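You operate a simulated robot arm through the tools that you are given. There is no shell and no other tool.

You run a simulated robot arm. Do the job below in one go: nothing can be reset, and whatever is moved stays where it is left.

TASK
Set rail A to gauge block M's size, clamp it and put the block back.
Fine: lay the block in the datum gap before the rail is set; loosen the clamp first.

The check looks at the end state, three seconds after you hand in, the way a careful person would. Anything else that was tipped, shoved, dropped, spilled or broken makes it a failure.

THE ROBOT
A 7-joint arm with a three-finger gripper, fixed in place. Base frame: the origin is at the foot of the arm, x ahead of it, y to its left, z up. Units: mm, rad, N and s.
With the tool pointing down near the work surface it reaches from about 120 to 880 mm from the base axis. Its first joint turns from -2.897 to 2.897 rad. Payload 2.94 kg.
The tool frame sits at the grasp point between the pads (the TCP): z along the fingers, y along the line on which they close. The tips reach 30 mm beyond it. Largest opening 132 mm; the body of the gripper starts 107 mm behind the TCP.
Orientation is that of the tool frame in the base frame, as [roll, pitch, yaw] about the fixed x, y, z axes, in that order (R = Rz(yaw) Ry(pitch) Rx(roll)). With the fingers straight down and closing along the base's y, the tool's x points along the base's -x, its y along +y and its z along -z.

THE INTERFACE
- The arm moves only by the tool servo_tool. Its argument "increments" is a list of rows, each a list of 3 entries, a list of its own where there are three numbers: the turn, a rotation vector about the tool's x, y, z in rad, then the shift along the tool's x, y, z in mm, then the finger opening in mm, from 0 to 132. In form: [[[rx, ry, rz], [dx, dy, dz], grip], ...]. A call has 1 to 20 rows; each row shifts and turns the commanded pose from where the row before left it, along the tool's axes as they then stand. A row lasts 0.2 s, in which the tool goes at most 50 mm and 0.15 rad; a call with a longer step from one row to the next is refused whole, and so is a gripper value outside its range. A pose out of reach is approached as far as the arm can. The call stops where the force on the tool passes 40 N (or 10 N more than at its start, if that is more) or the arm is blocked; 0.2 s more then pass. Each finger halts on what it meets, pressing with about 25 N; the grip force reading is that of the motor and also rises with nothing between the fingers. The clock runs only during rows and for 0.2 s after the last one: add rows that do not move to give the fingers time. The reply holds the time, the measured pose of the TCP, the force on the tool along the base axes, the opening and the grip force, in the units named above and with some noise, with the torque about the TCP (base axes, N m) and any sound that the robot's microphone picked up.
- Cameras (640 x 400 px; columns grow to the right, rows downward): "scene" is fixed at [49.1, -652.6, 1451.1]; the picture's right is [0.75, -0.66, 0.00], its down [-0.26, -0.30, -0.92] and it looks along [0.61, 0.69, -0.39] (base axes); focal length 327 px, centre (320, 200). "wrist" rides on the gripper at [72, 3, -144] in the tool frame; the picture's right is [-0.04, 1.00, 0.00], its down [-0.88, -0.04, -0.48] and it looks along [-0.48, -0.02, 0.88] (tool axes); focal length 256 px, centre (320, 200). There is no depth. A picture from a camera that has moved, and an enlarged one, comes with that camera's place and axes in the base frame and with its lens. The place of the scene camera against the robot may be out by one fixed shift of up to 12 mm in any direction.
- snapshot(camera): a new picture of that camera. No time passes.
- raise_lower(by): slides the trunk up (or, below 0, down) by that many mm; the arm rides with it, the base frame stays. It gives what a move gives, with no picture.
- zoom(camera, box): a new picture of the part [left, top, right, bottom] of that camera's present view, enlarged. No time passes.
- hand_in(): hands the job in; it is judged then, once.

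Places have to be worked out from the pictures, the camera data and where the tool is seen. Open the gripper and draw the arm clear of the work before you hand the job in, unless the task says otherwise.

The tools are called after "Request:" by a JSON object that holds its "method" and its "body". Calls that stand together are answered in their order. servo_tool: Moves the arm, as the interface text tells. Its arguments: {"type":"object","properties":{"increments":{"type":"array","items":{"type":"array"}}},"required":["increments"]} The other tools are called the same way: raise_lower (by) slides the trunk up or down; snapshot (camera) takes a picture; zoom (camera, box) takes an enlarged picture of a part of a camera's view; hand_in () hands the job in.

At the start:

```text
time_s: 0.0
tcp_pos: [565.2, 204.5, 1224.9]
orientation: [-3.141, 0.0, 3.141]
wrist_force: [0.3, 0.1, -0.5]
wrist_torque: [-0.02, 0.02, 0.01]
opening: 131.8
grasp_force: 0.0
trunk travel left (down, up): [-400.0, 140.0]
```

scene: 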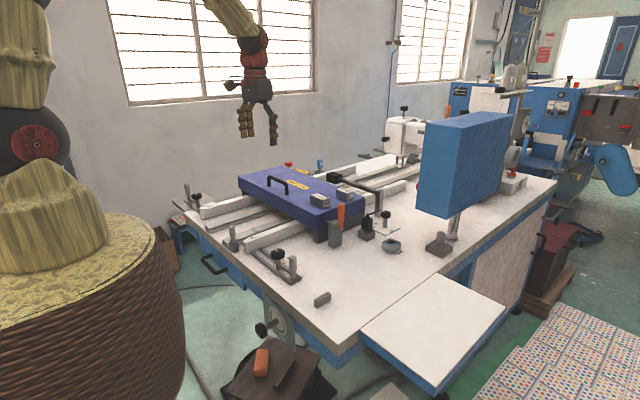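
wrist: 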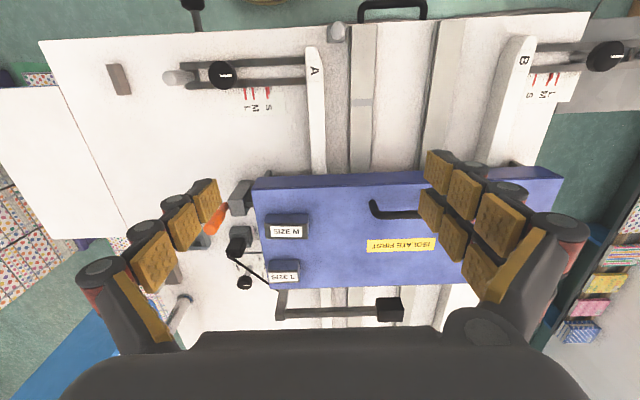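

I start by looking closely at the scene from both cameras before moving anything.

Request:
{"method": "zoom", "body": {"camera": "scene", "box": [160, 140, 420, 320]}}

Request:
{"method": "zoom", "body": {"camera": "wrist", "box": [90, 0, 370, 175]}}

Request:
{"method": "zoom", "body": {"camera": "wrist", "box": [210, 160, 470, 340]}}

Request:
{"method": "zoom", "body": {"camera": "scene", "box": [220, 220, 340, 310]}}

```text
2.22 times, centred on (290, 230) of scene
camera zoom: at [49.1, -652.6, 1451.1], right [0.75, -0.66, 0.0], down [-0.26, -0.3, -0.92], along [0.61, 0.69, -0.39], focal length 727 px, centre (387, 133)
```

zoom: 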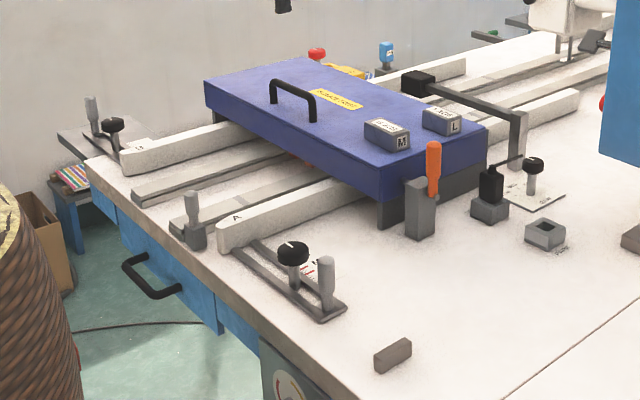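

```text
2.29 times, centred on (230, 88) of wrist
camera zoom: at [491.9, 208.2, 1367.9], right [0.04, 1.0, 0.0], down [0.88, -0.04, 0.48], along [0.48, -0.02, -0.88], focal length 585 px, centre (526, 457)
```

zoom: 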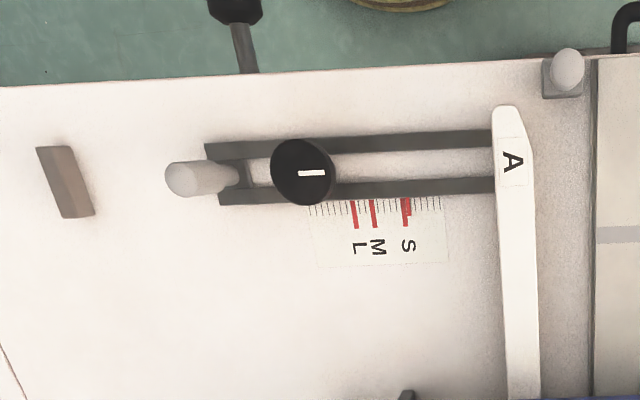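

```text
2.22 times, centred on (340, 250) of wrist
camera zoom: at [491.9, 208.2, 1367.9], right [0.04, 1.0, 0.0], down [0.88, -0.04, 0.48], along [0.48, -0.02, -0.88], focal length 569 px, centre (276, 89)
```

zoom: 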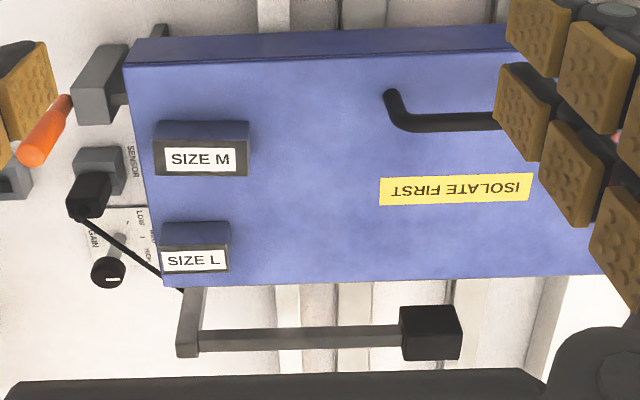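

```text
4.44 times, centred on (280, 265) of scene
camera zoom: at [49.1, -652.6, 1451.1], right [0.75, -0.66, 0.0], down [-0.26, -0.3, -0.92], along [0.61, 0.69, -0.39], focal length 1454 px, centre (498, -89)
```

zoom: 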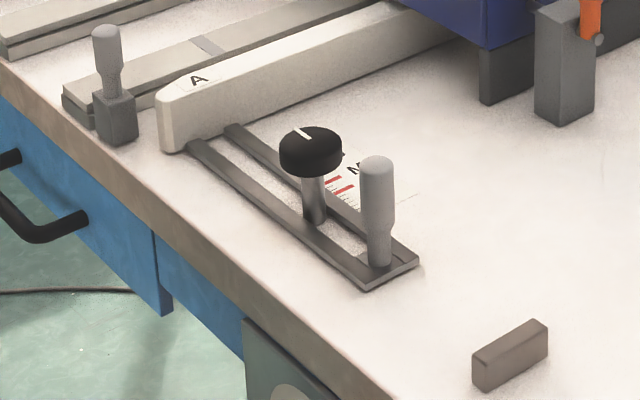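

The clamp knob of rail A seems to be near (506, 53, 920), and a square post near (453, 230) may be the datum. I'll move the wrist camera back and lower, still well above everything, for a closer view.

Request:
{"method": "servo_tool", "body": {"increments": [[[0, 0, 0], [33, -15, 15], 131], [[0, 0, 0], [33, -15, 15], 131], [[0, 0, 0], [33, -15, 15], 131], [[0, 0, 0], [33, -15, 15], 131], [[0, 0, 0], [33, -14, 15], 131], [[0, 0, 0], [0, 0, 0], 131]]}}

Request:
{"method": "snapshot", "body": {"camera": "wrist"}}

```text
time_s: 1.4
tcp_pos: [398.4, 132.3, 1149.4]
orientation: [-3.141, 0.0, -3.141]
wrist_force: [0.0, -0.2, -0.1]
wrist_torque: [0.0, 0.01, -0.01]
opening: 130.7
grasp_force: 0.0
trunk travel left (down, up): [-400.0, 140.0]
```

```text
taken
camera wrist: at [325.5, 135.9, 1292.9], right [0.04, 1.0, 0.0], down [0.88, -0.04, 0.48], along [0.48, -0.02, -0.88], focal length 256 px, centre (320, 200)
```

wrist: 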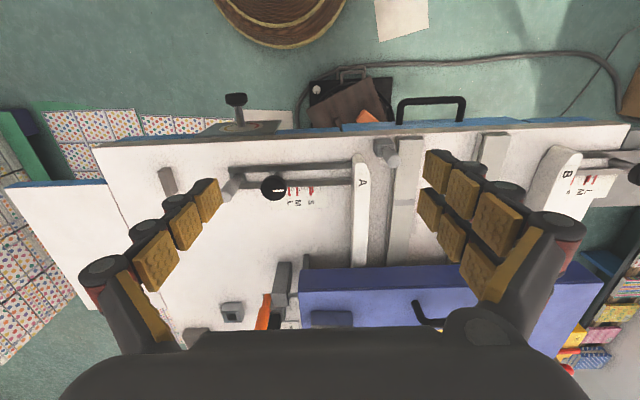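

Request:
{"method": "zoom", "body": {"camera": "wrist", "box": [200, 120, 440, 270]}}

Request:
{"method": "zoom", "body": {"camera": "wrist", "box": [220, 150, 340, 225]}}

Request:
{"method": "zoom", "body": {"camera": "wrist", "box": [340, 120, 440, 190]}}

```text
2.67 times, centred on (320, 195) of wrist
camera zoom: at [325.5, 135.9, 1292.9], right [0.04, 1.0, 0.0], down [0.88, -0.04, 0.48], along [0.48, -0.02, -0.88], focal length 683 px, centre (320, 213)
```

zoom: 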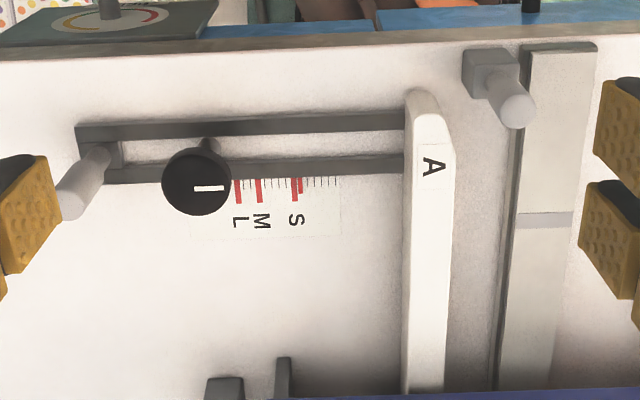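

```text
5.33 times, centred on (280, 188) of wrist
camera zoom: at [325.5, 135.9, 1292.9], right [0.04, 1.0, 0.0], down [0.88, -0.04, 0.48], along [0.48, -0.02, -0.88], focal length 1365 px, centre (533, 267)
```

zoom: 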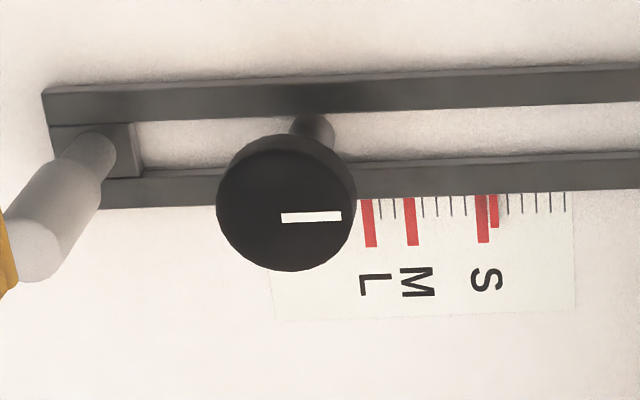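

```text
5.71 times, centred on (390, 155) of wrist
camera zoom: at [325.5, 135.9, 1292.9], right [0.04, 1.0, 0.0], down [0.88, -0.04, 0.48], along [0.48, -0.02, -0.88], focal length 1463 px, centre (-80, 457)
```

zoom: 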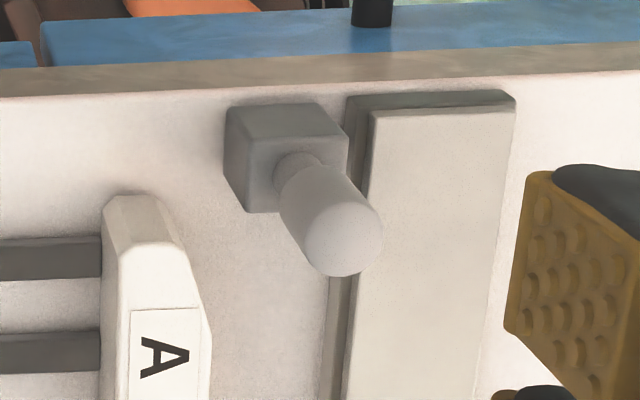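

The table sits at z ≈ 863. Pointer tick of rail A is near S now. I move lower for a close view of the post beside rail A and the rail's end.

Request:
{"method": "servo_tool", "body": {"increments": [[[0, 0, 0], [6.5, 12, 36], 131], [[0, 0, 0], [6.5, 12, 36], 131], [[0, 0, 0], [6.5, 12, 36], 131], [[0, 0, 0], [6.5, 12, 30], 131], [[0, 0, 0], [0, 0, 0], 131]]}}

Request:
{"method": "snapshot", "body": {"camera": "wrist"}}

Request:
{"method": "snapshot", "body": {"camera": "scene"}}

```text
time_s: 2.6
tcp_pos: [376.0, 177.7, 1014.2]
orientation: [-3.14, 0.0, -3.141]
wrist_force: [1.3, -0.2, 0.3]
wrist_torque: [0.05, 0.0, 0.0]
opening: 131.0
grasp_force: 0.0
trunk travel left (down, up): [-400.0, 140.0]
```

```text
taken
camera wrist: at [302.5, 181.6, 1156.6], right [0.04, 1.0, 0.0], down [0.88, -0.04, 0.48], along [0.48, -0.02, -0.88], focal length 256 px, centre (320, 200)
```

wrist: 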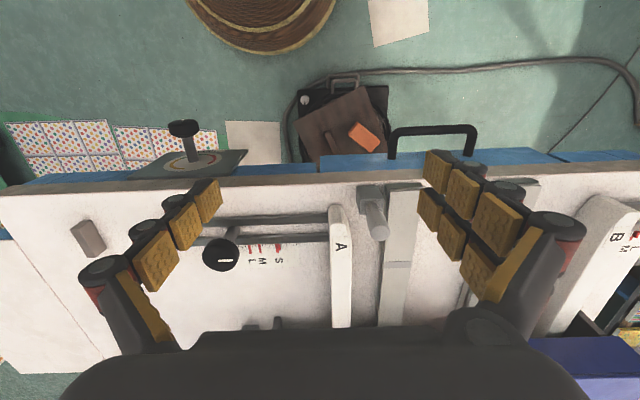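

```text
taken
```

scene: 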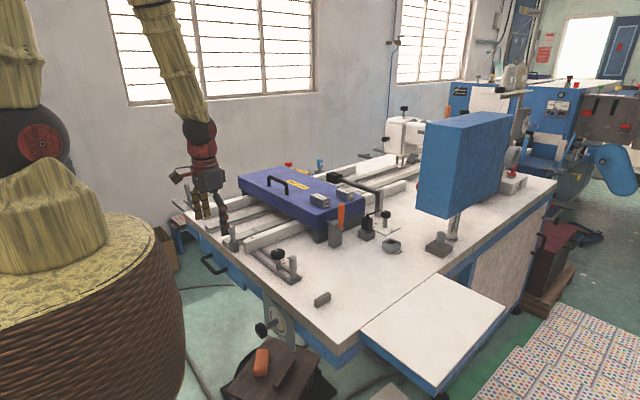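

Request:
{"method": "zoom", "body": {"camera": "wrist", "box": [320, 170, 448, 250]}}

Request:
{"method": "zoom", "body": {"camera": "wrist", "box": [180, 195, 340, 295]}}

Request:
{"method": "zoom", "body": {"camera": "wrist", "box": [140, 140, 220, 190]}}

```text
5.00 times, centred on (384, 210) of wrist
camera zoom: at [302.5, 181.6, 1156.6], right [0.04, 1.0, 0.0], down [0.88, -0.04, 0.48], along [0.48, -0.02, -0.88], focal length 1280 px, centre (0, 150)
```

zoom: 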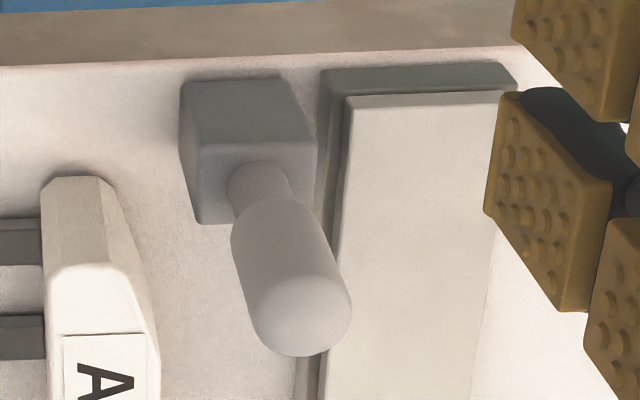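

```text
4.00 times, centred on (260, 245) of wrist
camera zoom: at [302.5, 181.6, 1156.6], right [0.04, 1.0, 0.0], down [0.88, -0.04, 0.48], along [0.48, -0.02, -0.88], focal length 1024 px, centre (560, 20)
```

zoom: 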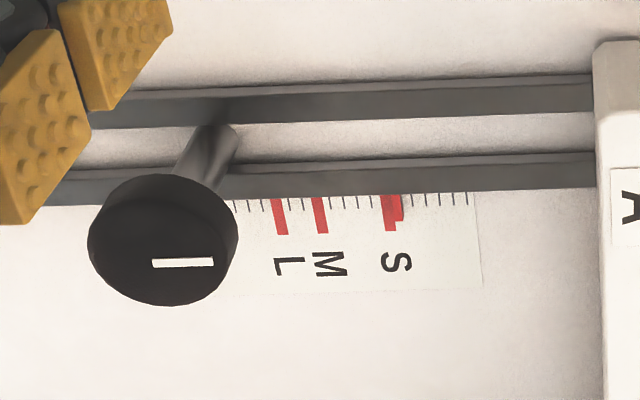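

```text
8.00 times, centred on (180, 165) of wrist
camera zoom: at [302.5, 181.6, 1156.6], right [0.04, 1.0, 0.0], down [0.88, -0.04, 0.48], along [0.48, -0.02, -0.88], focal length 2048 px, centre (1440, 480)
```

zoom: 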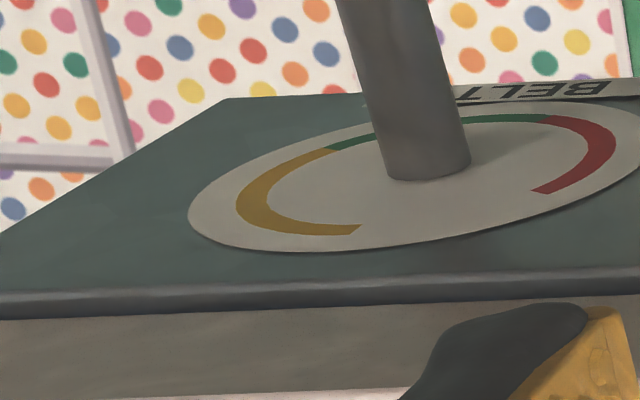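

The pointer tick on the frame sits at the S mark now. I zoom on the blocks in the scene view to see which faces are labelled and their size.

Request:
{"method": "zoom", "body": {"camera": "scene", "box": [290, 170, 370, 220]}}

Request:
{"method": "zoom", "body": {"camera": "scene", "box": [180, 180, 300, 255]}}

```text
8.00 times, centred on (330, 195) of scene
camera zoom: at [49.1, -652.6, 1451.1], right [0.75, -0.66, 0.0], down [-0.26, -0.3, -0.92], along [0.61, 0.69, -0.39], focal length 2618 px, centre (240, 240)
```

zoom: 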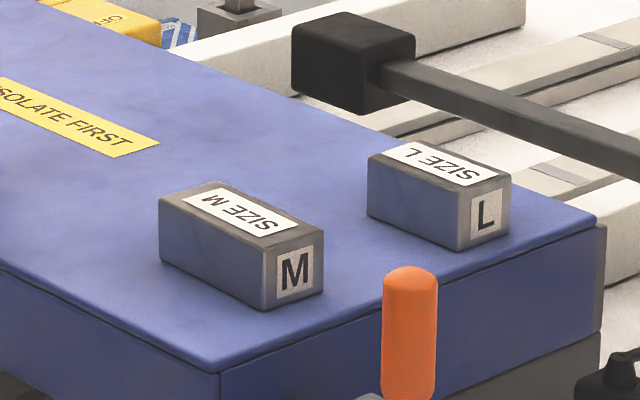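

```text
5.33 times, centred on (240, 218) of scene
camera zoom: at [49.1, -652.6, 1451.1], right [0.75, -0.66, 0.0], down [-0.26, -0.3, -0.92], along [0.61, 0.69, -0.39], focal length 1745 px, centre (747, 107)
```

zoom: 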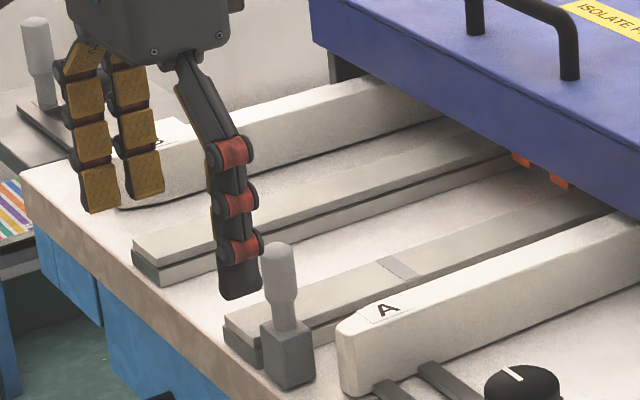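

Measurements suggest block M is ≈73 mm long and L ≈58 mm along y. Going from the S mark to the M mark takes ~25 mm outward travel, which would fit a gap between the frame's outer end and the brown block on the table. I move over to look at that region closely.

Request:
{"method": "servo_tool", "body": {"increments": [[[0, 0, 0], [-7.5, -40, -4.5], 131], [[0, 0, 0], [-7.5, -40, -4.5], 131], [[0, 0, 0], [-7.5, -40, -4.5], 131], [[0, 0, 0], [-7.5, -40, -4.5], 131], [[0, 0, 0], [-7.5, -40, -4.5], 131], [[0, 0, 0], [-6.5, -38, -4], 131], [[0, 0, 0], [0, 0, 0], 131]]}}

Request:
{"method": "snapshot", "body": {"camera": "wrist"}}

```text
time_s: 4.2
tcp_pos: [415.7, -57.4, 1036.3]
orientation: [-3.141, -0.001, 3.141]
wrist_force: [-0.3, 0.4, 0.4]
wrist_torque: [-0.03, -0.02, -0.01]
opening: 131.0
grasp_force: 0.1
trunk travel left (down, up): [-400.0, 140.0]
```

```text
taken
camera wrist: at [344.4, -55.1, 1180.0], right [0.04, 1.0, 0.0], down [0.88, -0.04, 0.48], along [0.48, -0.02, -0.88], focal length 256 px, centre (320, 200)
```

wrist: 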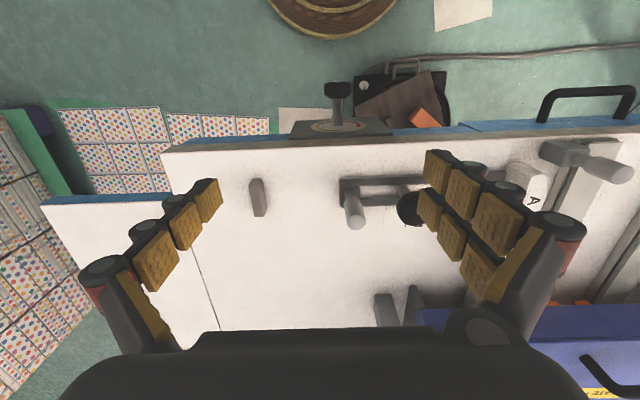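

Request:
{"method": "zoom", "body": {"camera": "wrist", "box": [230, 150, 390, 250]}}

Request:
{"method": "zoom", "body": {"camera": "wrist", "box": [235, 165, 283, 225]}}

Request:
{"method": "zoom", "body": {"camera": "wrist", "box": [330, 165, 426, 225]}}

Request:
{"method": "zoom", "body": {"camera": "scene", "box": [250, 240, 346, 310]}}

```text
4.00 times, centred on (310, 200) of wrist
camera zoom: at [344.4, -55.1, 1180.0], right [0.04, 1.0, 0.0], down [0.88, -0.04, 0.48], along [0.48, -0.02, -0.88], focal length 1024 px, centre (360, 200)
```

zoom: 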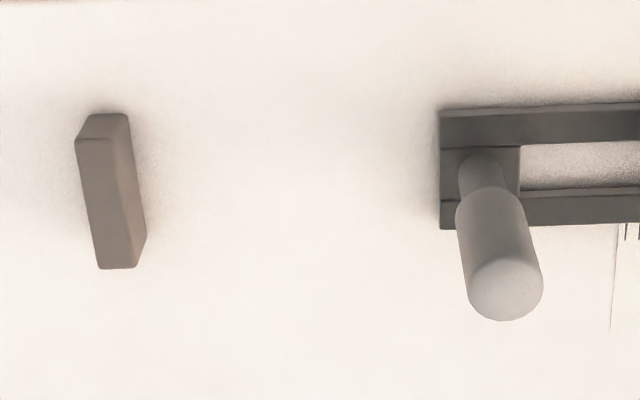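

```text
6.67 times, centred on (259, 195) of wrist
camera zoom: at [344.4, -55.1, 1180.0], right [0.04, 1.0, 0.0], down [0.88, -0.04, 0.48], along [0.48, -0.02, -0.88], focal length 1707 px, centre (727, 233)
```

zoom: 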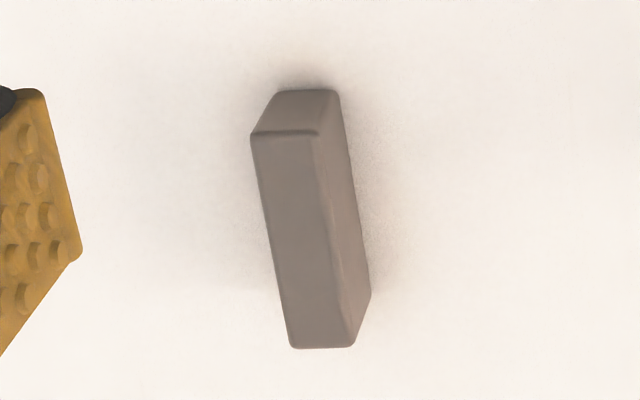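

```text
6.67 times, centred on (378, 195) of wrist
camera zoom: at [344.4, -55.1, 1180.0], right [0.04, 1.0, 0.0], down [0.88, -0.04, 0.48], along [0.48, -0.02, -0.88], focal length 1707 px, centre (-67, 233)
```

zoom: 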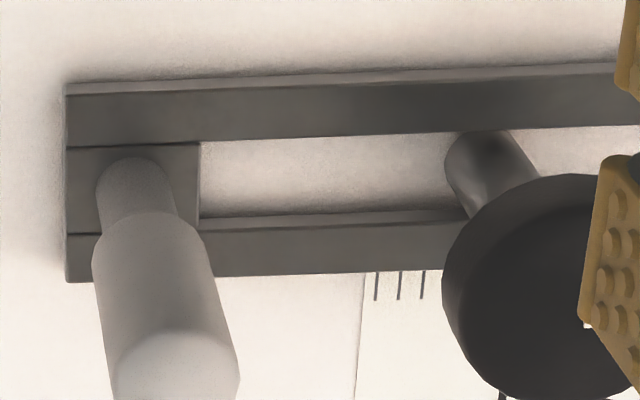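

```text
5.71 times, centred on (298, 275) of scene
camera zoom: at [49.1, -652.6, 1451.1], right [0.75, -0.66, 0.0], down [-0.26, -0.3, -0.92], along [0.61, 0.69, -0.39], focal length 1870 px, centre (446, -229)
```

zoom: 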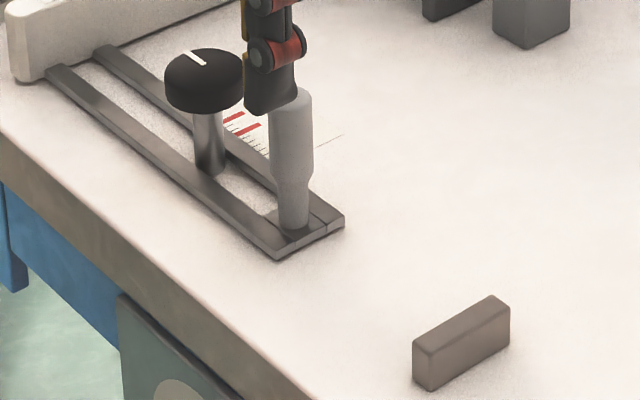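

The brown block (x 481–528, inner face y≈−139) lines up with the frame end (x 484–526, y≈−34), so that is the datum gap. It is ~105 mm now, and moving the frame out ~25–30 mm leaves about block M's length. The knob's centre is about (506, 55) with its top at z≈925. I go above it and turn the tool clockwise ready for a counter-clockwise loosening turn.

Request:
{"method": "servo_tool", "body": {"increments": [[[0, 0, 0], [-22.5, 28, 9], 110], [[0, 0, 0], [-22.5, 28, 9], 90], [[0, 0, 0], [-22.5, 28, 9], 75], [[0, 0, 0], [-22.5, 28, 9], 75], [[0, 0, 0.15], [0, 0, 0], 75], [[0, 0, 0.15], [0, 0, 0], 75], [[0, 0, 0.15], [0, 0, 0], 75], [[0, 0, 0.15], [0, 0, 0], 75], [[0, 0, 0.15], [0, 0, 0], 75], [[0, 0, 0], [0, 0, 0], 75]]}}

Request:
{"method": "snapshot", "body": {"camera": "wrist"}}

Request:
{"method": "zoom", "body": {"camera": "scene", "box": [220, 170, 380, 310]}}

```text
time_s: 6.4
tcp_pos: [506.7, 53.1, 1002.5]
orientation: [-3.141, -0.001, 2.39]
wrist_force: [-0.7, -0.4, 0.4]
wrist_torque: [-0.03, 0.04, -0.01]
opening: 75.0
grasp_force: 0.0
trunk travel left (down, up): [-400.0, 140.0]
```

```text
taken
camera wrist: at [456.3, 105.0, 1145.4], right [0.71, 0.7, 0.0], down [0.62, -0.63, 0.48], along [0.33, -0.34, -0.88], focal length 256 px, centre (320, 200)
```

wrist: 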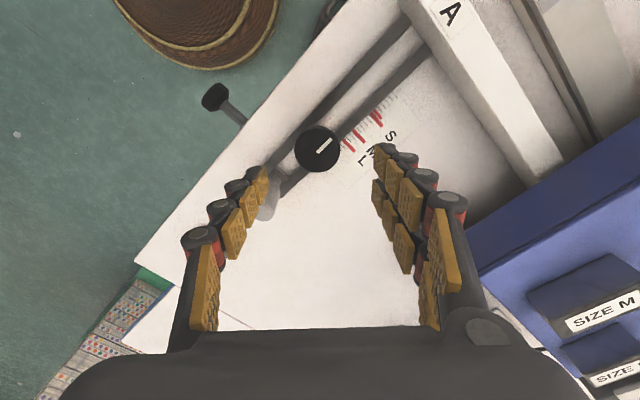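

```text
2.86 times, centred on (300, 240) of scene
camera zoom: at [49.1, -652.6, 1451.1], right [0.75, -0.66, 0.0], down [-0.26, -0.3, -0.92], along [0.61, 0.69, -0.39], focal length 935 px, centre (377, 86)
```

zoom: 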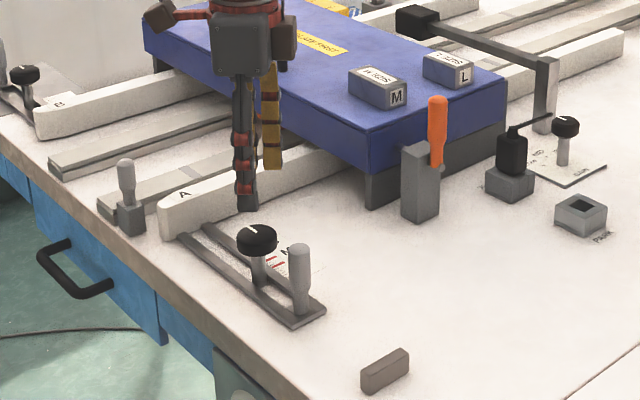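

Tool is over the knob (mark visible pointing +y). I lower so that the tips are beside the knob (tips at ≈907), then close on it.

Request:
{"method": "servo_tool", "body": {"increments": [[[0, 0, 0], [0, 0, 33], 75], [[0, 0, 0], [0, 0, 32], 75], [[0, 0, 0], [0, 0, 0], 60], [[0, 0, 0], [0, 0, 0], 40], [[0, 0, 0], [0, 0, 0], 20], [[0, 0, 0], [0, 0, 0], 20], [[0, 0, 0], [0, 0, 0], 20]]}}

Request:
{"method": "zoom", "body": {"camera": "wrist", "box": [200, 80, 440, 280]}}

Request:
{"method": "zoom", "body": {"camera": "scene", "box": [230, 200, 330, 290]}}

```text
time_s: 8.0
tcp_pos: [505.5, 49.8, 936.2]
orientation: [-3.139, -0.002, 2.393]
wrist_force: [-4.8, -7.2, -1.3]
wrist_torque: [-0.18, 0.44, -0.16]
opening: 41.2
grasp_force: 36.8
trunk travel left (down, up): [-400.0, 140.0]
```

```text
2.00 times, centred on (320, 180) of wrist
camera zoom: at [455.2, 102.8, 1080.2], right [0.71, 0.7, 0.0], down [0.62, -0.63, 0.47], along [0.33, -0.34, -0.88], focal length 512 px, centre (320, 240)
```

zoom: 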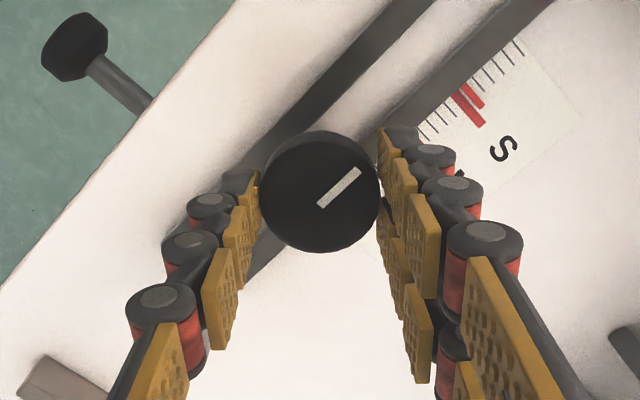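

```text
4.44 times, centred on (280, 245) of scene
camera zoom: at [49.1, -652.6, 1451.1], right [0.75, -0.66, 0.0], down [-0.26, -0.3, -0.92], along [0.61, 0.69, -0.39], focal length 1454 px, centre (498, 0)
```

zoom: 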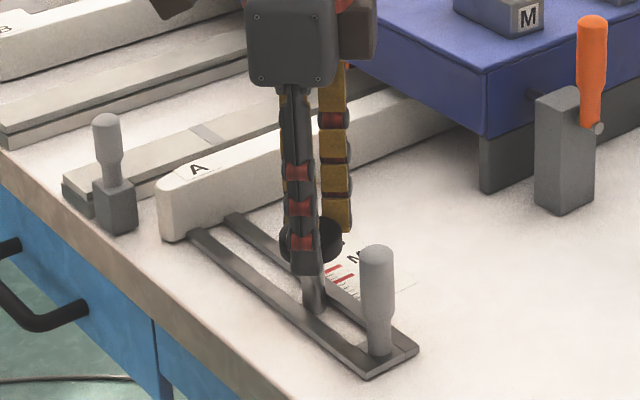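

The knob is held (Ø≈41). The readings show it sits ~3 mm toward the tool's −y, so I recentre and begin turning counter-clockwise (from above) in small steps.

Request:
{"method": "servo_tool", "body": {"increments": [[[0, 0, 0], [0, -3, 0], 20], [[0, 0, 0], [0, 0, 0], 20], [[0, 0, -0.1], [0, 0, 0], 20], [[0, 0, -0.1], [0, 0, 0], 20], [[0, 0, -0.1], [0, 0, 0], 20], [[0, 0, 0], [0, 0, 0], 20]]}}

Request:
{"method": "zoom", "body": {"camera": "wrist", "box": [200, 80, 440, 280]}}

```text
time_s: 9.4
tcp_pos: [506.6, 50.8, 936.8]
orientation: [-3.141, 0.001, 2.693]
wrist_force: [1.7, 12.6, -8.1]
wrist_torque: [0.39, -0.45, 0.12]
opening: 40.5
grasp_force: 45.3
trunk travel left (down, up): [-400.0, 140.0]
```

```text
2.00 times, centred on (320, 180) of wrist
camera zoom: at [441.8, 85.7, 1080.1], right [0.47, 0.88, 0.0], down [0.78, -0.41, 0.48], along [0.42, -0.23, -0.88], focal length 512 px, centre (320, 240)
```

zoom: 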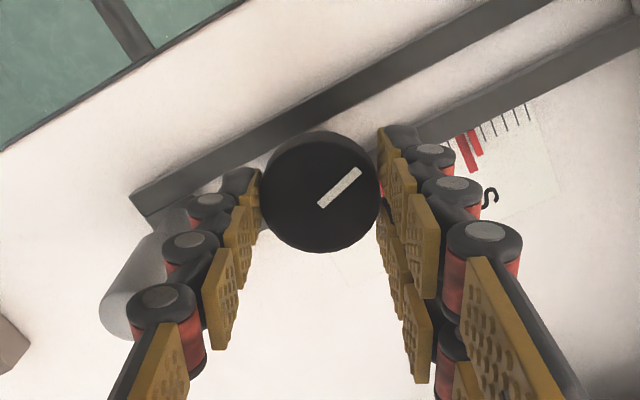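

The knob turns with the gripper. I trim the sideways load by ~2 mm and keep turning counter-clockwise.

Request:
{"method": "servo_tool", "body": {"increments": [[[0, 0, 0], [0, 1.8, 0], 20], [[0, 0, -0.12], [0, 0, 0], 20], [[0, 0, -0.12], [0, 0, 0], 20], [[0, 0, -0.12], [0, 0, 0], 20], [[0, 0, -0.12], [0, 0, 0], 20], [[0, 0, -0.12], [0, 0, 0], 20], [[0, 0, 0], [0, 0, 0], 20]]}}

Request:
{"method": "zoom", "body": {"camera": "wrist", "box": [200, 80, 440, 280]}}

```text
time_s: 11.0
tcp_pos: [506.3, 52.8, 937.7]
orientation: [-3.141, 0.0, -2.989]
wrist_force: [4.7, -6.7, 2.4]
wrist_torque: [-0.24, -0.4, 0.03]
opening: 40.8
grasp_force: 44.4
trunk travel left (down, up): [-400.0, 140.0]
```

```text
2.00 times, centred on (320, 180) of wrist
camera zoom: at [433.7, 44.2, 1080.1], right [-0.11, 0.99, 0.0], down [0.87, 0.1, 0.48], along [0.47, 0.05, -0.88], focal length 512 px, centre (320, 240)
```

zoom: 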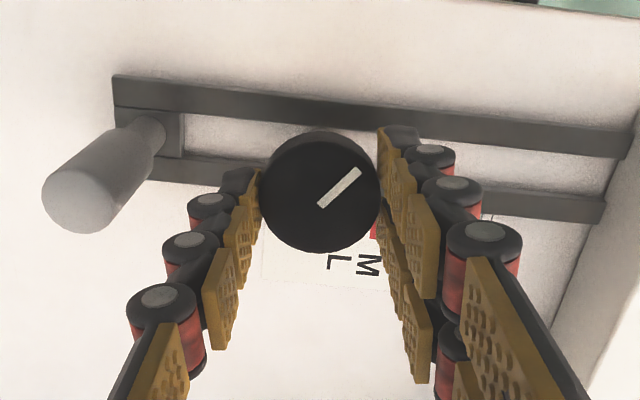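

Request:
{"method": "servo_tool", "body": {"increments": [[[0, 0, -0.12], [0, 0, 0], 20], [[0, 0, -0.12], [0, 0, 0], 20], [[0, 0, -0.12], [0, 0, 0], 20], [[0, 0, -0.12], [0, 0, 0], 20], [[0, 0, -0.12], [0, 0, 0], 20], [[0, 0, -0.12], [0, 0, 0], 20], [[0, 0, 0], [0, 0, 0], 20]]}}

Request:
{"method": "zoom", "body": {"camera": "wrist", "box": [200, 80, 440, 280]}}

```text
time_s: 12.6
tcp_pos: [505.1, 53.1, 937.2]
orientation: [-3.141, 0.0, -2.269]
wrist_force: [-2.1, -7.2, 12.3]
wrist_torque: [-0.36, 0.15, 0.05]
opening: 40.8
grasp_force: 45.4
trunk travel left (down, up): [-400.0, 140.0]
```

```text
2.00 times, centred on (320, 180) of wrist
camera zoom: at [456.7, -0.7, 1080.2], right [-0.74, 0.68, 0.0], down [0.59, 0.65, 0.48], along [0.32, 0.35, -0.88], focal length 512 px, centre (320, 240)
```

zoom: 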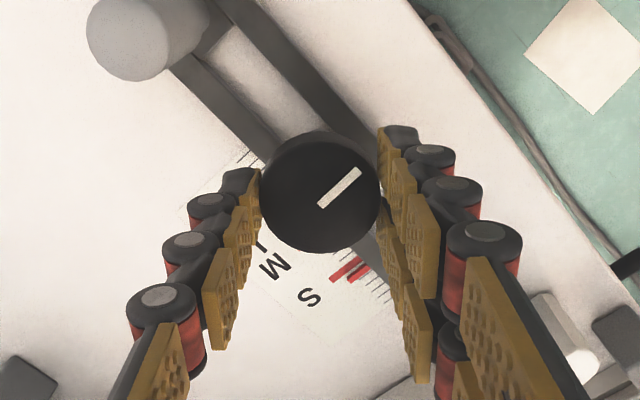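

About 1.6 rad turned, and the upward force on the tool suggests the knob is rising on its thread. I release, lift clear, square the tool up, and look at the knob mark before testing the frame with its handle.

Request:
{"method": "servo_tool", "body": {"increments": [[[0, 0, 0], [0, 0, 0], 45], [[0, 0, 0], [0, 0, 0], 70], [[0, 0, 0], [0, 0, 0], 80], [[0, 0, 0], [0, 0, -30], 80], [[0, 0, 0], [0, 0, -35], 80], [[0, 0, 0], [0, 0, -35], 80], [[0, 0, 0.15], [0, 0, 0], 80], [[0, 0, 0.15], [0, 0, 0], 80], [[0, 0, 0.15], [0, 0, 0], 80], [[0, 0, 0.15], [0, 0, 0], 80], [[0, 0, 0.15], [0, 0, 0], 80], [[0, 0, 0.122], [0, 0, 0], 80], [[0, 0, 0], [0, 0, 0], 80]]}}

Request:
{"method": "snapshot", "body": {"camera": "wrist"}}

Request:
{"method": "zoom", "body": {"camera": "scene", "box": [230, 220, 330, 300]}}

```text
time_s: 15.4
tcp_pos: [506.0, 52.4, 1037.0]
orientation: [-3.141, 0.001, 3.14]
wrist_force: [0.3, -0.3, 0.7]
wrist_torque: [0.01, 0.0, 0.03]
opening: 79.9
grasp_force: 0.0
trunk travel left (down, up): [-400.0, 140.0]
```

```text
taken
camera wrist: at [433.0, 55.4, 1180.3], right [0.05, 1.0, 0.0], down [0.88, -0.04, 0.48], along [0.48, -0.02, -0.88], focal length 256 px, centre (320, 200)
```

wrist: 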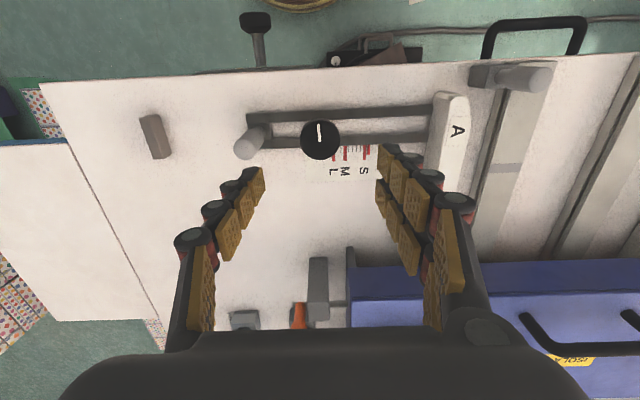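

```text
5.00 times, centred on (280, 260) of scene
camera zoom: at [49.1, -652.6, 1451.1], right [0.75, -0.66, 0.0], down [-0.26, -0.3, -0.92], along [0.61, 0.69, -0.39], focal length 1636 px, centre (520, -100)
```

zoom: 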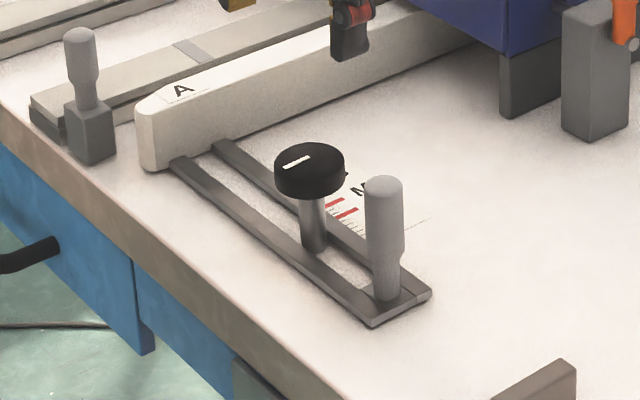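

The mark now points −x, so the knob is a quarter turn loose. Next I take the handle at ≈(505, −20), with fingers closing along y at modest opening so the inner finger stays clear of the knob.

Request:
{"method": "servo_tool", "body": {"increments": [[[0, 0, 0], [0, -36, 0], 60], [[0, 0, 0], [0, -36, 0], 50], [[0, 0, 0], [0, 0, 30], 50], [[0, 0, 0], [0, 0, 30], 50], [[0, 0, 0], [0, 0, 30], 50], [[0, 0, 0], [0, 0, 17], 50], [[0, 0, 0], [0, 0, 0], 50]]}}

Request:
{"method": "snapshot", "body": {"camera": "wrist"}}

Request:
{"method": "zoom", "body": {"camera": "scene", "box": [230, 220, 330, 300]}}

```text
time_s: 17.0
tcp_pos: [506.1, -19.7, 930.6]
orientation: [3.141, 0.0, 3.139]
wrist_force: [0.6, -0.8, -0.5]
wrist_torque: [-0.01, 0.04, -0.01]
opening: 49.9
grasp_force: 0.1
trunk travel left (down, up): [-400.0, 140.0]
```

```text
taken
camera wrist: at [434.5, -15.9, 1073.7], right [0.04, 1.0, 0.0], down [0.88, -0.04, 0.48], along [0.48, -0.02, -0.88], focal length 256 px, centre (320, 200)
```

wrist: 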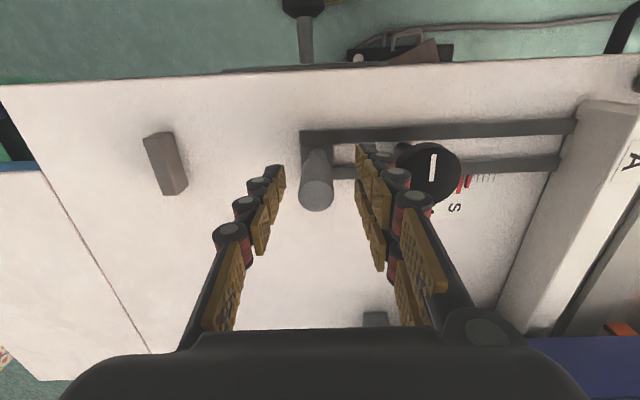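

```text
5.00 times, centred on (280, 260) of scene
camera zoom: at [49.1, -652.6, 1451.1], right [0.75, -0.66, 0.0], down [-0.26, -0.3, -0.92], along [0.61, 0.69, -0.39], focal length 1636 px, centre (520, -100)
```

zoom: 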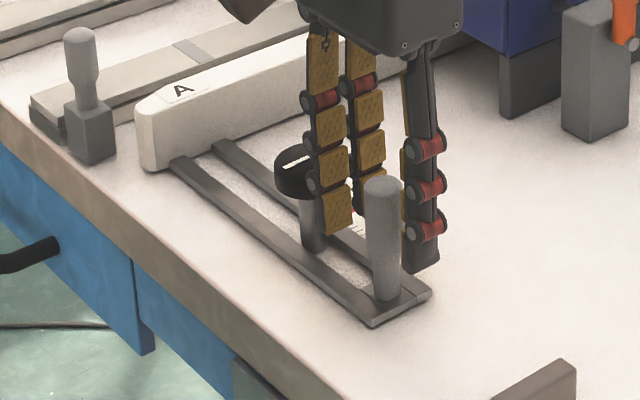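

Aligned with the handle. Closing on it.

Request:
{"method": "servo_tool", "body": {"increments": [[[0, 0, 0], [0, 0, 0], 30], [[0, 0, 0], [0, 0, 0], 10], [[0, 0, 0], [0, 0, 0], 10], [[0, 0, 0], [0, 0, 0], 10]]}}

Request:
{"method": "zoom", "body": {"camera": "wrist", "box": [240, 100, 560, 300]}}

```text
time_s: 18.0
tcp_pos: [506.8, -19.5, 929.8]
orientation: [-3.141, 0.001, 3.139]
wrist_force: [-0.2, -4.4, -3.4]
wrist_torque: [-0.11, 0.0, -0.09]
opening: 21.2
grasp_force: 31.9
trunk travel left (down, up): [-400.0, 140.0]
```

```text
2.00 times, centred on (400, 200) of wrist
camera zoom: at [434.7, -16.2, 1073.7], right [0.04, 1.0, 0.0], down [0.88, -0.04, 0.48], along [0.47, -0.02, -0.88], focal length 512 px, centre (160, 200)
```

zoom: 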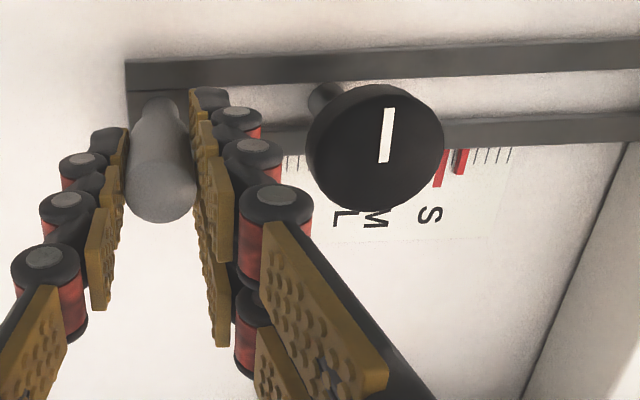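

Gripped at 21 mm. I test that the frame slides by drawing it outward (−y) 10 mm in small steps.

Request:
{"method": "servo_tool", "body": {"increments": [[[0, 0, 0], [0, -2, 0], 10], [[0, 0, 0], [0, -2, 0], 10], [[0, 0, 0], [0, -3, 0], 10], [[0, 0, 0], [0, -3, 0], 10], [[0, 0, 0], [0, 0, 0], 10]]}}

Request:
{"method": "zoom", "body": {"camera": "wrist", "box": [240, 100, 560, 300]}}

```text
time_s: 19.2
tcp_pos: [506.0, -30.5, 930.1]
orientation: [-3.141, 0.002, 3.14]
wrist_force: [6.4, 3.4, 2.2]
wrist_torque: [0.08, -0.34, -0.04]
opening: 20.9
grasp_force: 45.4
trunk travel left (down, up): [-400.0, 140.0]
```

```text
2.00 times, centred on (400, 200) of wrist
camera zoom: at [434.3, -26.6, 1073.6], right [0.04, 1.0, 0.0], down [0.88, -0.04, 0.48], along [0.48, -0.02, -0.88], focal length 512 px, centre (160, 200)
```

zoom: 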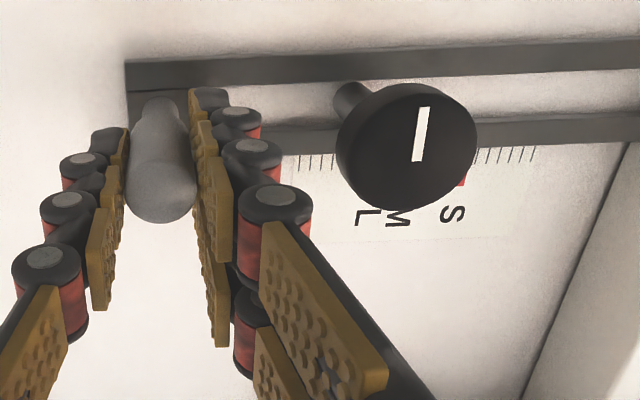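

The frame slides freely (only a few N), so the clamp is loose. I leave it about 95 mm from the datum, release, lift, and go to look at the blocks from above the cover.

Request:
{"method": "servo_tool", "body": {"increments": [[[0, 0, 0], [0, 0, 0], 30], [[0, 0, 0], [0, 0, 0], 50], [[0, 0, 0], [0, 0, 0], 50], [[0, 0, 0], [0, 0, -40], 50], [[0, 0, 0], [0, 0, -45], 50], [[0, 0, 0], [0, 0, -45], 50], [[0, 0, 0], [0, 0, -45], 70], [[0, 0, 0], [-35, 30, -20], 90], [[0, 0, 0], [-35, 30, -5], 110], [[0, 0, 0], [-35, 30, 0], 130], [[0, 0, 0], [-35, 30, 0], 130], [[0, 0, 0], [-40, 30, 0], 130], [[0, 0, 0], [0, 0, 0], 130]]}}

Request:
{"method": "snapshot", "body": {"camera": "wrist"}}

Request:
{"method": "snapshot", "body": {"camera": "scene"}}

```text
refused: row 8 steps farther than a row can; nothing moved
```

```text
taken
camera wrist: at [434.3, -26.6, 1073.6], right [0.04, 1.0, 0.0], down [0.88, -0.04, 0.48], along [0.48, -0.02, -0.88], focal length 256 px, centre (320, 200)
```

wrist: 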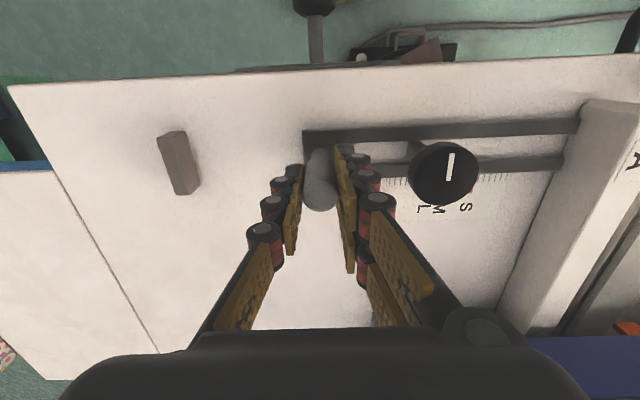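

```text
taken
```

scene: 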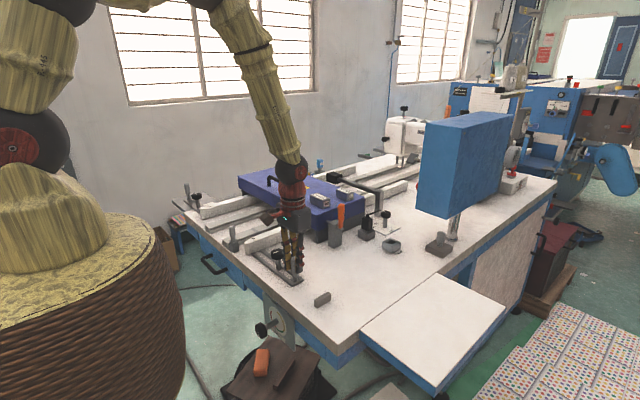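

The call was refused for one over-long step, so nothing moved. I repeat it with shorter steps.

Request:
{"method": "servo_tool", "body": {"increments": [[[0, 0, 0], [0, 0, 0], 30], [[0, 0, 0], [0, 0, 0], 50], [[0, 0, 0], [0, 0, 0], 50], [[0, 0, 0], [0, 0, -40], 50], [[0, 0, 0], [0, 0, -45], 50], [[0, 0, 0], [0, 0, -45], 50], [[0, 0, 0], [0, 0, -45], 70], [[0, 0, 0], [0, 0, -25], 90], [[0, 0, 0], [-36, 30, 0], 110], [[0, 0, 0], [-36, 30, 0], 130], [[0, 0, 0], [-36, 30, 0], 130], [[0, 0, 0], [-36, 30, 0], 130], [[0, 0, 0], [-36, 30, 0], 130], [[0, 0, 0], [0, 0, 0], 130]]}}

Request:
{"method": "snapshot", "body": {"camera": "wrist"}}

Request:
{"method": "snapshot", "body": {"camera": "scene"}}

```text
time_s: 22.2
tcp_pos: [684.1, 123.4, 1131.5]
orientation: [3.141, 0.0, 3.141]
wrist_force: [-0.7, -0.6, 0.0]
wrist_torque: [0.0, -0.01, 0.03]
opening: 130.3
grasp_force: 0.1
trunk travel left (down, up): [-400.0, 140.0]
```

```text
taken
camera wrist: at [611.4, 126.0, 1275.3], right [0.04, 1.0, 0.0], down [0.88, -0.04, 0.48], along [0.48, -0.02, -0.88], focal length 256 px, centre (320, 200)
```

wrist: 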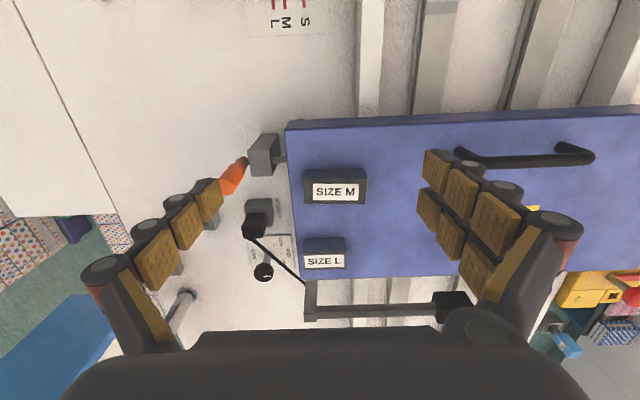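

```text
taken
```

scene: 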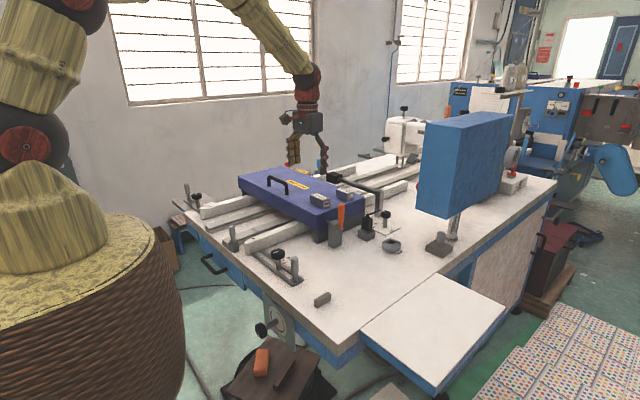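

Request:
{"method": "zoom", "body": {"camera": "wrist", "box": [280, 150, 392, 220]}}

Request:
{"method": "zoom", "body": {"camera": "wrist", "box": [280, 215, 392, 285]}}

Request:
{"method": "zoom", "body": {"camera": "scene", "box": [225, 215, 345, 310]}}

Request:
{"method": "zoom", "body": {"camera": "scene", "box": [290, 170, 370, 220]}}

```text
5.71 times, centred on (336, 185) of wrist
camera zoom: at [611.4, 126.0, 1275.3], right [0.04, 1.0, 0.0], down [0.88, -0.04, 0.48], along [0.48, -0.02, -0.88], focal length 1463 px, centre (229, 286)
```

zoom: 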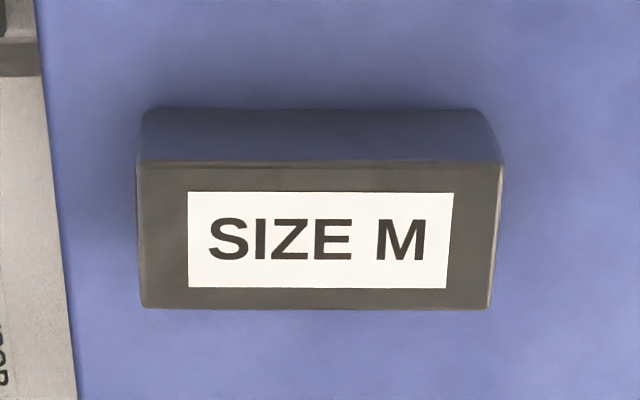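

```text
5.71 times, centred on (336, 250) of wrist
camera zoom: at [611.4, 126.0, 1275.3], right [0.04, 1.0, 0.0], down [0.88, -0.04, 0.48], along [0.48, -0.02, -0.88], focal length 1463 px, centre (229, -86)
```

zoom: 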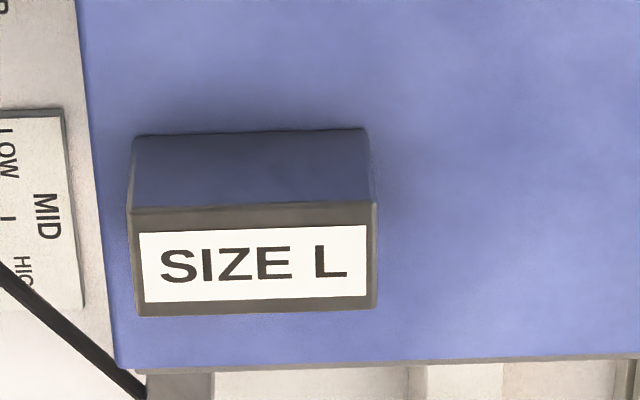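

```text
4.21 times, centred on (285, 262) of scene
camera zoom: at [49.1, -652.6, 1451.1], right [0.75, -0.66, 0.0], down [-0.26, -0.3, -0.92], along [0.61, 0.69, -0.39], focal length 1378 px, centre (467, -63)
```

zoom: 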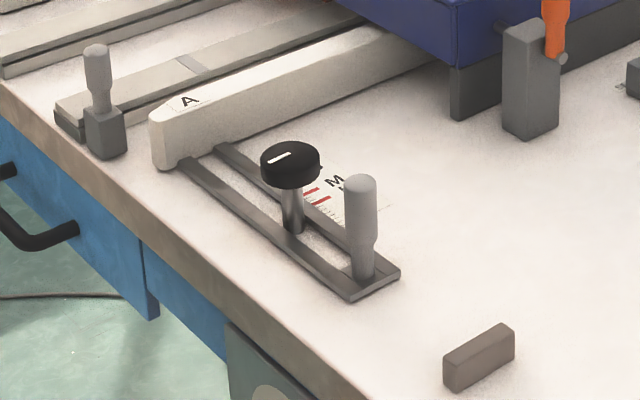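

```text
8.00 times, centred on (330, 195) of scene
camera zoom: at [49.1, -652.6, 1451.1], right [0.75, -0.66, 0.0], down [-0.26, -0.3, -0.92], along [0.61, 0.69, -0.39], focal length 2618 px, centre (240, 240)
```

zoom: 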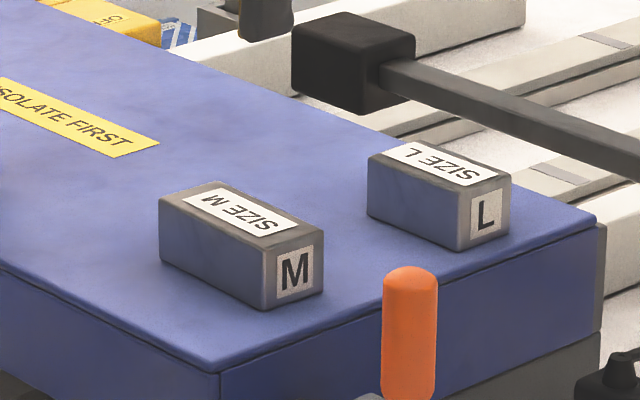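

I now take a second view of block M by moving over it and turning the tool a quarter turn (so the fingers will close across its width, along x).

Request:
{"method": "servo_tool", "body": {"increments": [[[0, 0, 0], [-32, 7, 0], 130], [[0, 0, 0], [-32, 7, 0], 130], [[0, 0, 0.1428], [0, 0, 0], 130], [[0, 0, 0.1428], [0, 0, 0], 110], [[0, 0, 0.1428], [0, 0, 0], 90], [[0, 0, 0.1428], [0, 0, 0], 80], [[0, 0, 0.1428], [0, 0, 0], 80], [[0, 0, 0.1428], [0, 0, 0], 80], [[0, 0, 0.1428], [0, 0, 0], 80], [[0, 0, 0.1428], [0, 0, 0], 80], [[0, 0, 0.1428], [0, 0, 0], 80], [[0, 0, 0.1428], [0, 0, 0], 80], [[0, 0, 0.1428], [0, 0, 0], 80], [[0, 0, 0], [0, 0, 0], 80]]}}

Request:
{"method": "snapshot", "body": {"camera": "wrist"}}

Request:
{"method": "snapshot", "body": {"camera": "scene"}}

```text
time_s: 25.2
tcp_pos: [751.5, 135.0, 1129.5]
orientation: [-3.141, -0.001, 1.57]
wrist_force: [-0.5, -0.5, 0.6]
wrist_torque: [0.01, -0.01, 0.02]
opening: 80.1
grasp_force: 0.0
trunk travel left (down, up): [-400.0, 140.0]
```

```text
taken
camera wrist: at [754.0, 206.6, 1273.3], right [1.0, -0.05, 0.0], down [-0.04, -0.88, 0.48], along [-0.02, -0.48, -0.88], focal length 256 px, centre (320, 200)
```

wrist: 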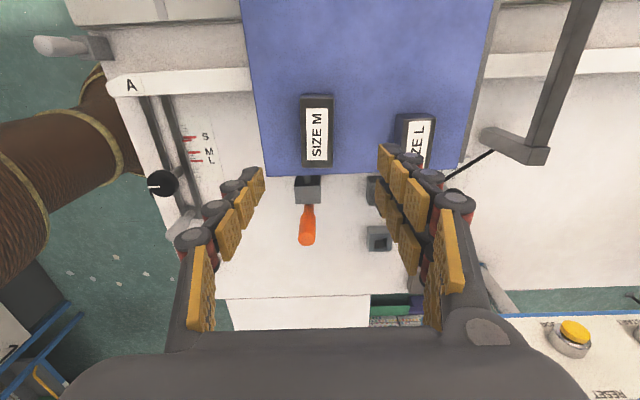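

```text
taken
```

scene: 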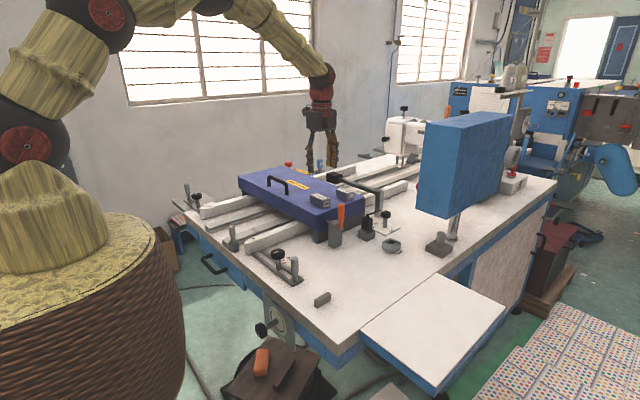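

Request:
{"method": "zoom", "body": {"camera": "wrist", "box": [272, 82, 368, 178]}}

Request:
{"method": "zoom", "body": {"camera": "wrist", "box": [130, 80, 260, 240]}}

```text
4.17 times, centred on (320, 130) of wrist
camera zoom: at [754.0, 206.6, 1273.3], right [1.0, -0.05, 0.0], down [-0.04, -0.88, 0.48], along [-0.02, -0.48, -0.88], focal length 1067 px, centre (320, 492)
```

zoom: 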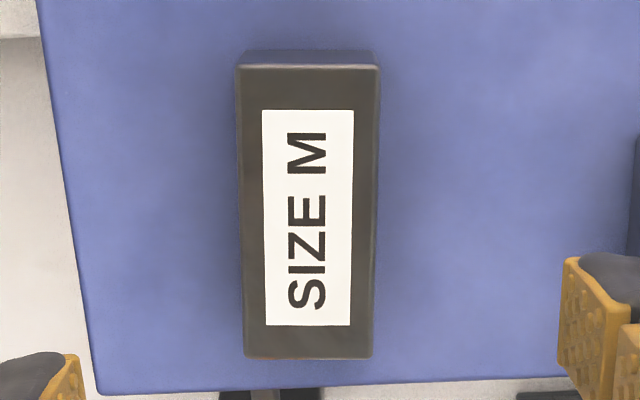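

```text
2.50 times, centred on (195, 160) of wrist
camera zoom: at [754.0, 206.6, 1273.3], right [1.0, -0.05, 0.0], down [-0.04, -0.88, 0.48], along [-0.02, -0.48, -0.88], focal length 640 px, centre (632, 300)
```

zoom: 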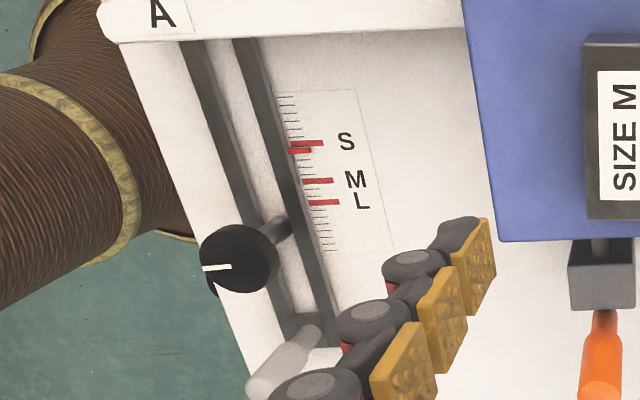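

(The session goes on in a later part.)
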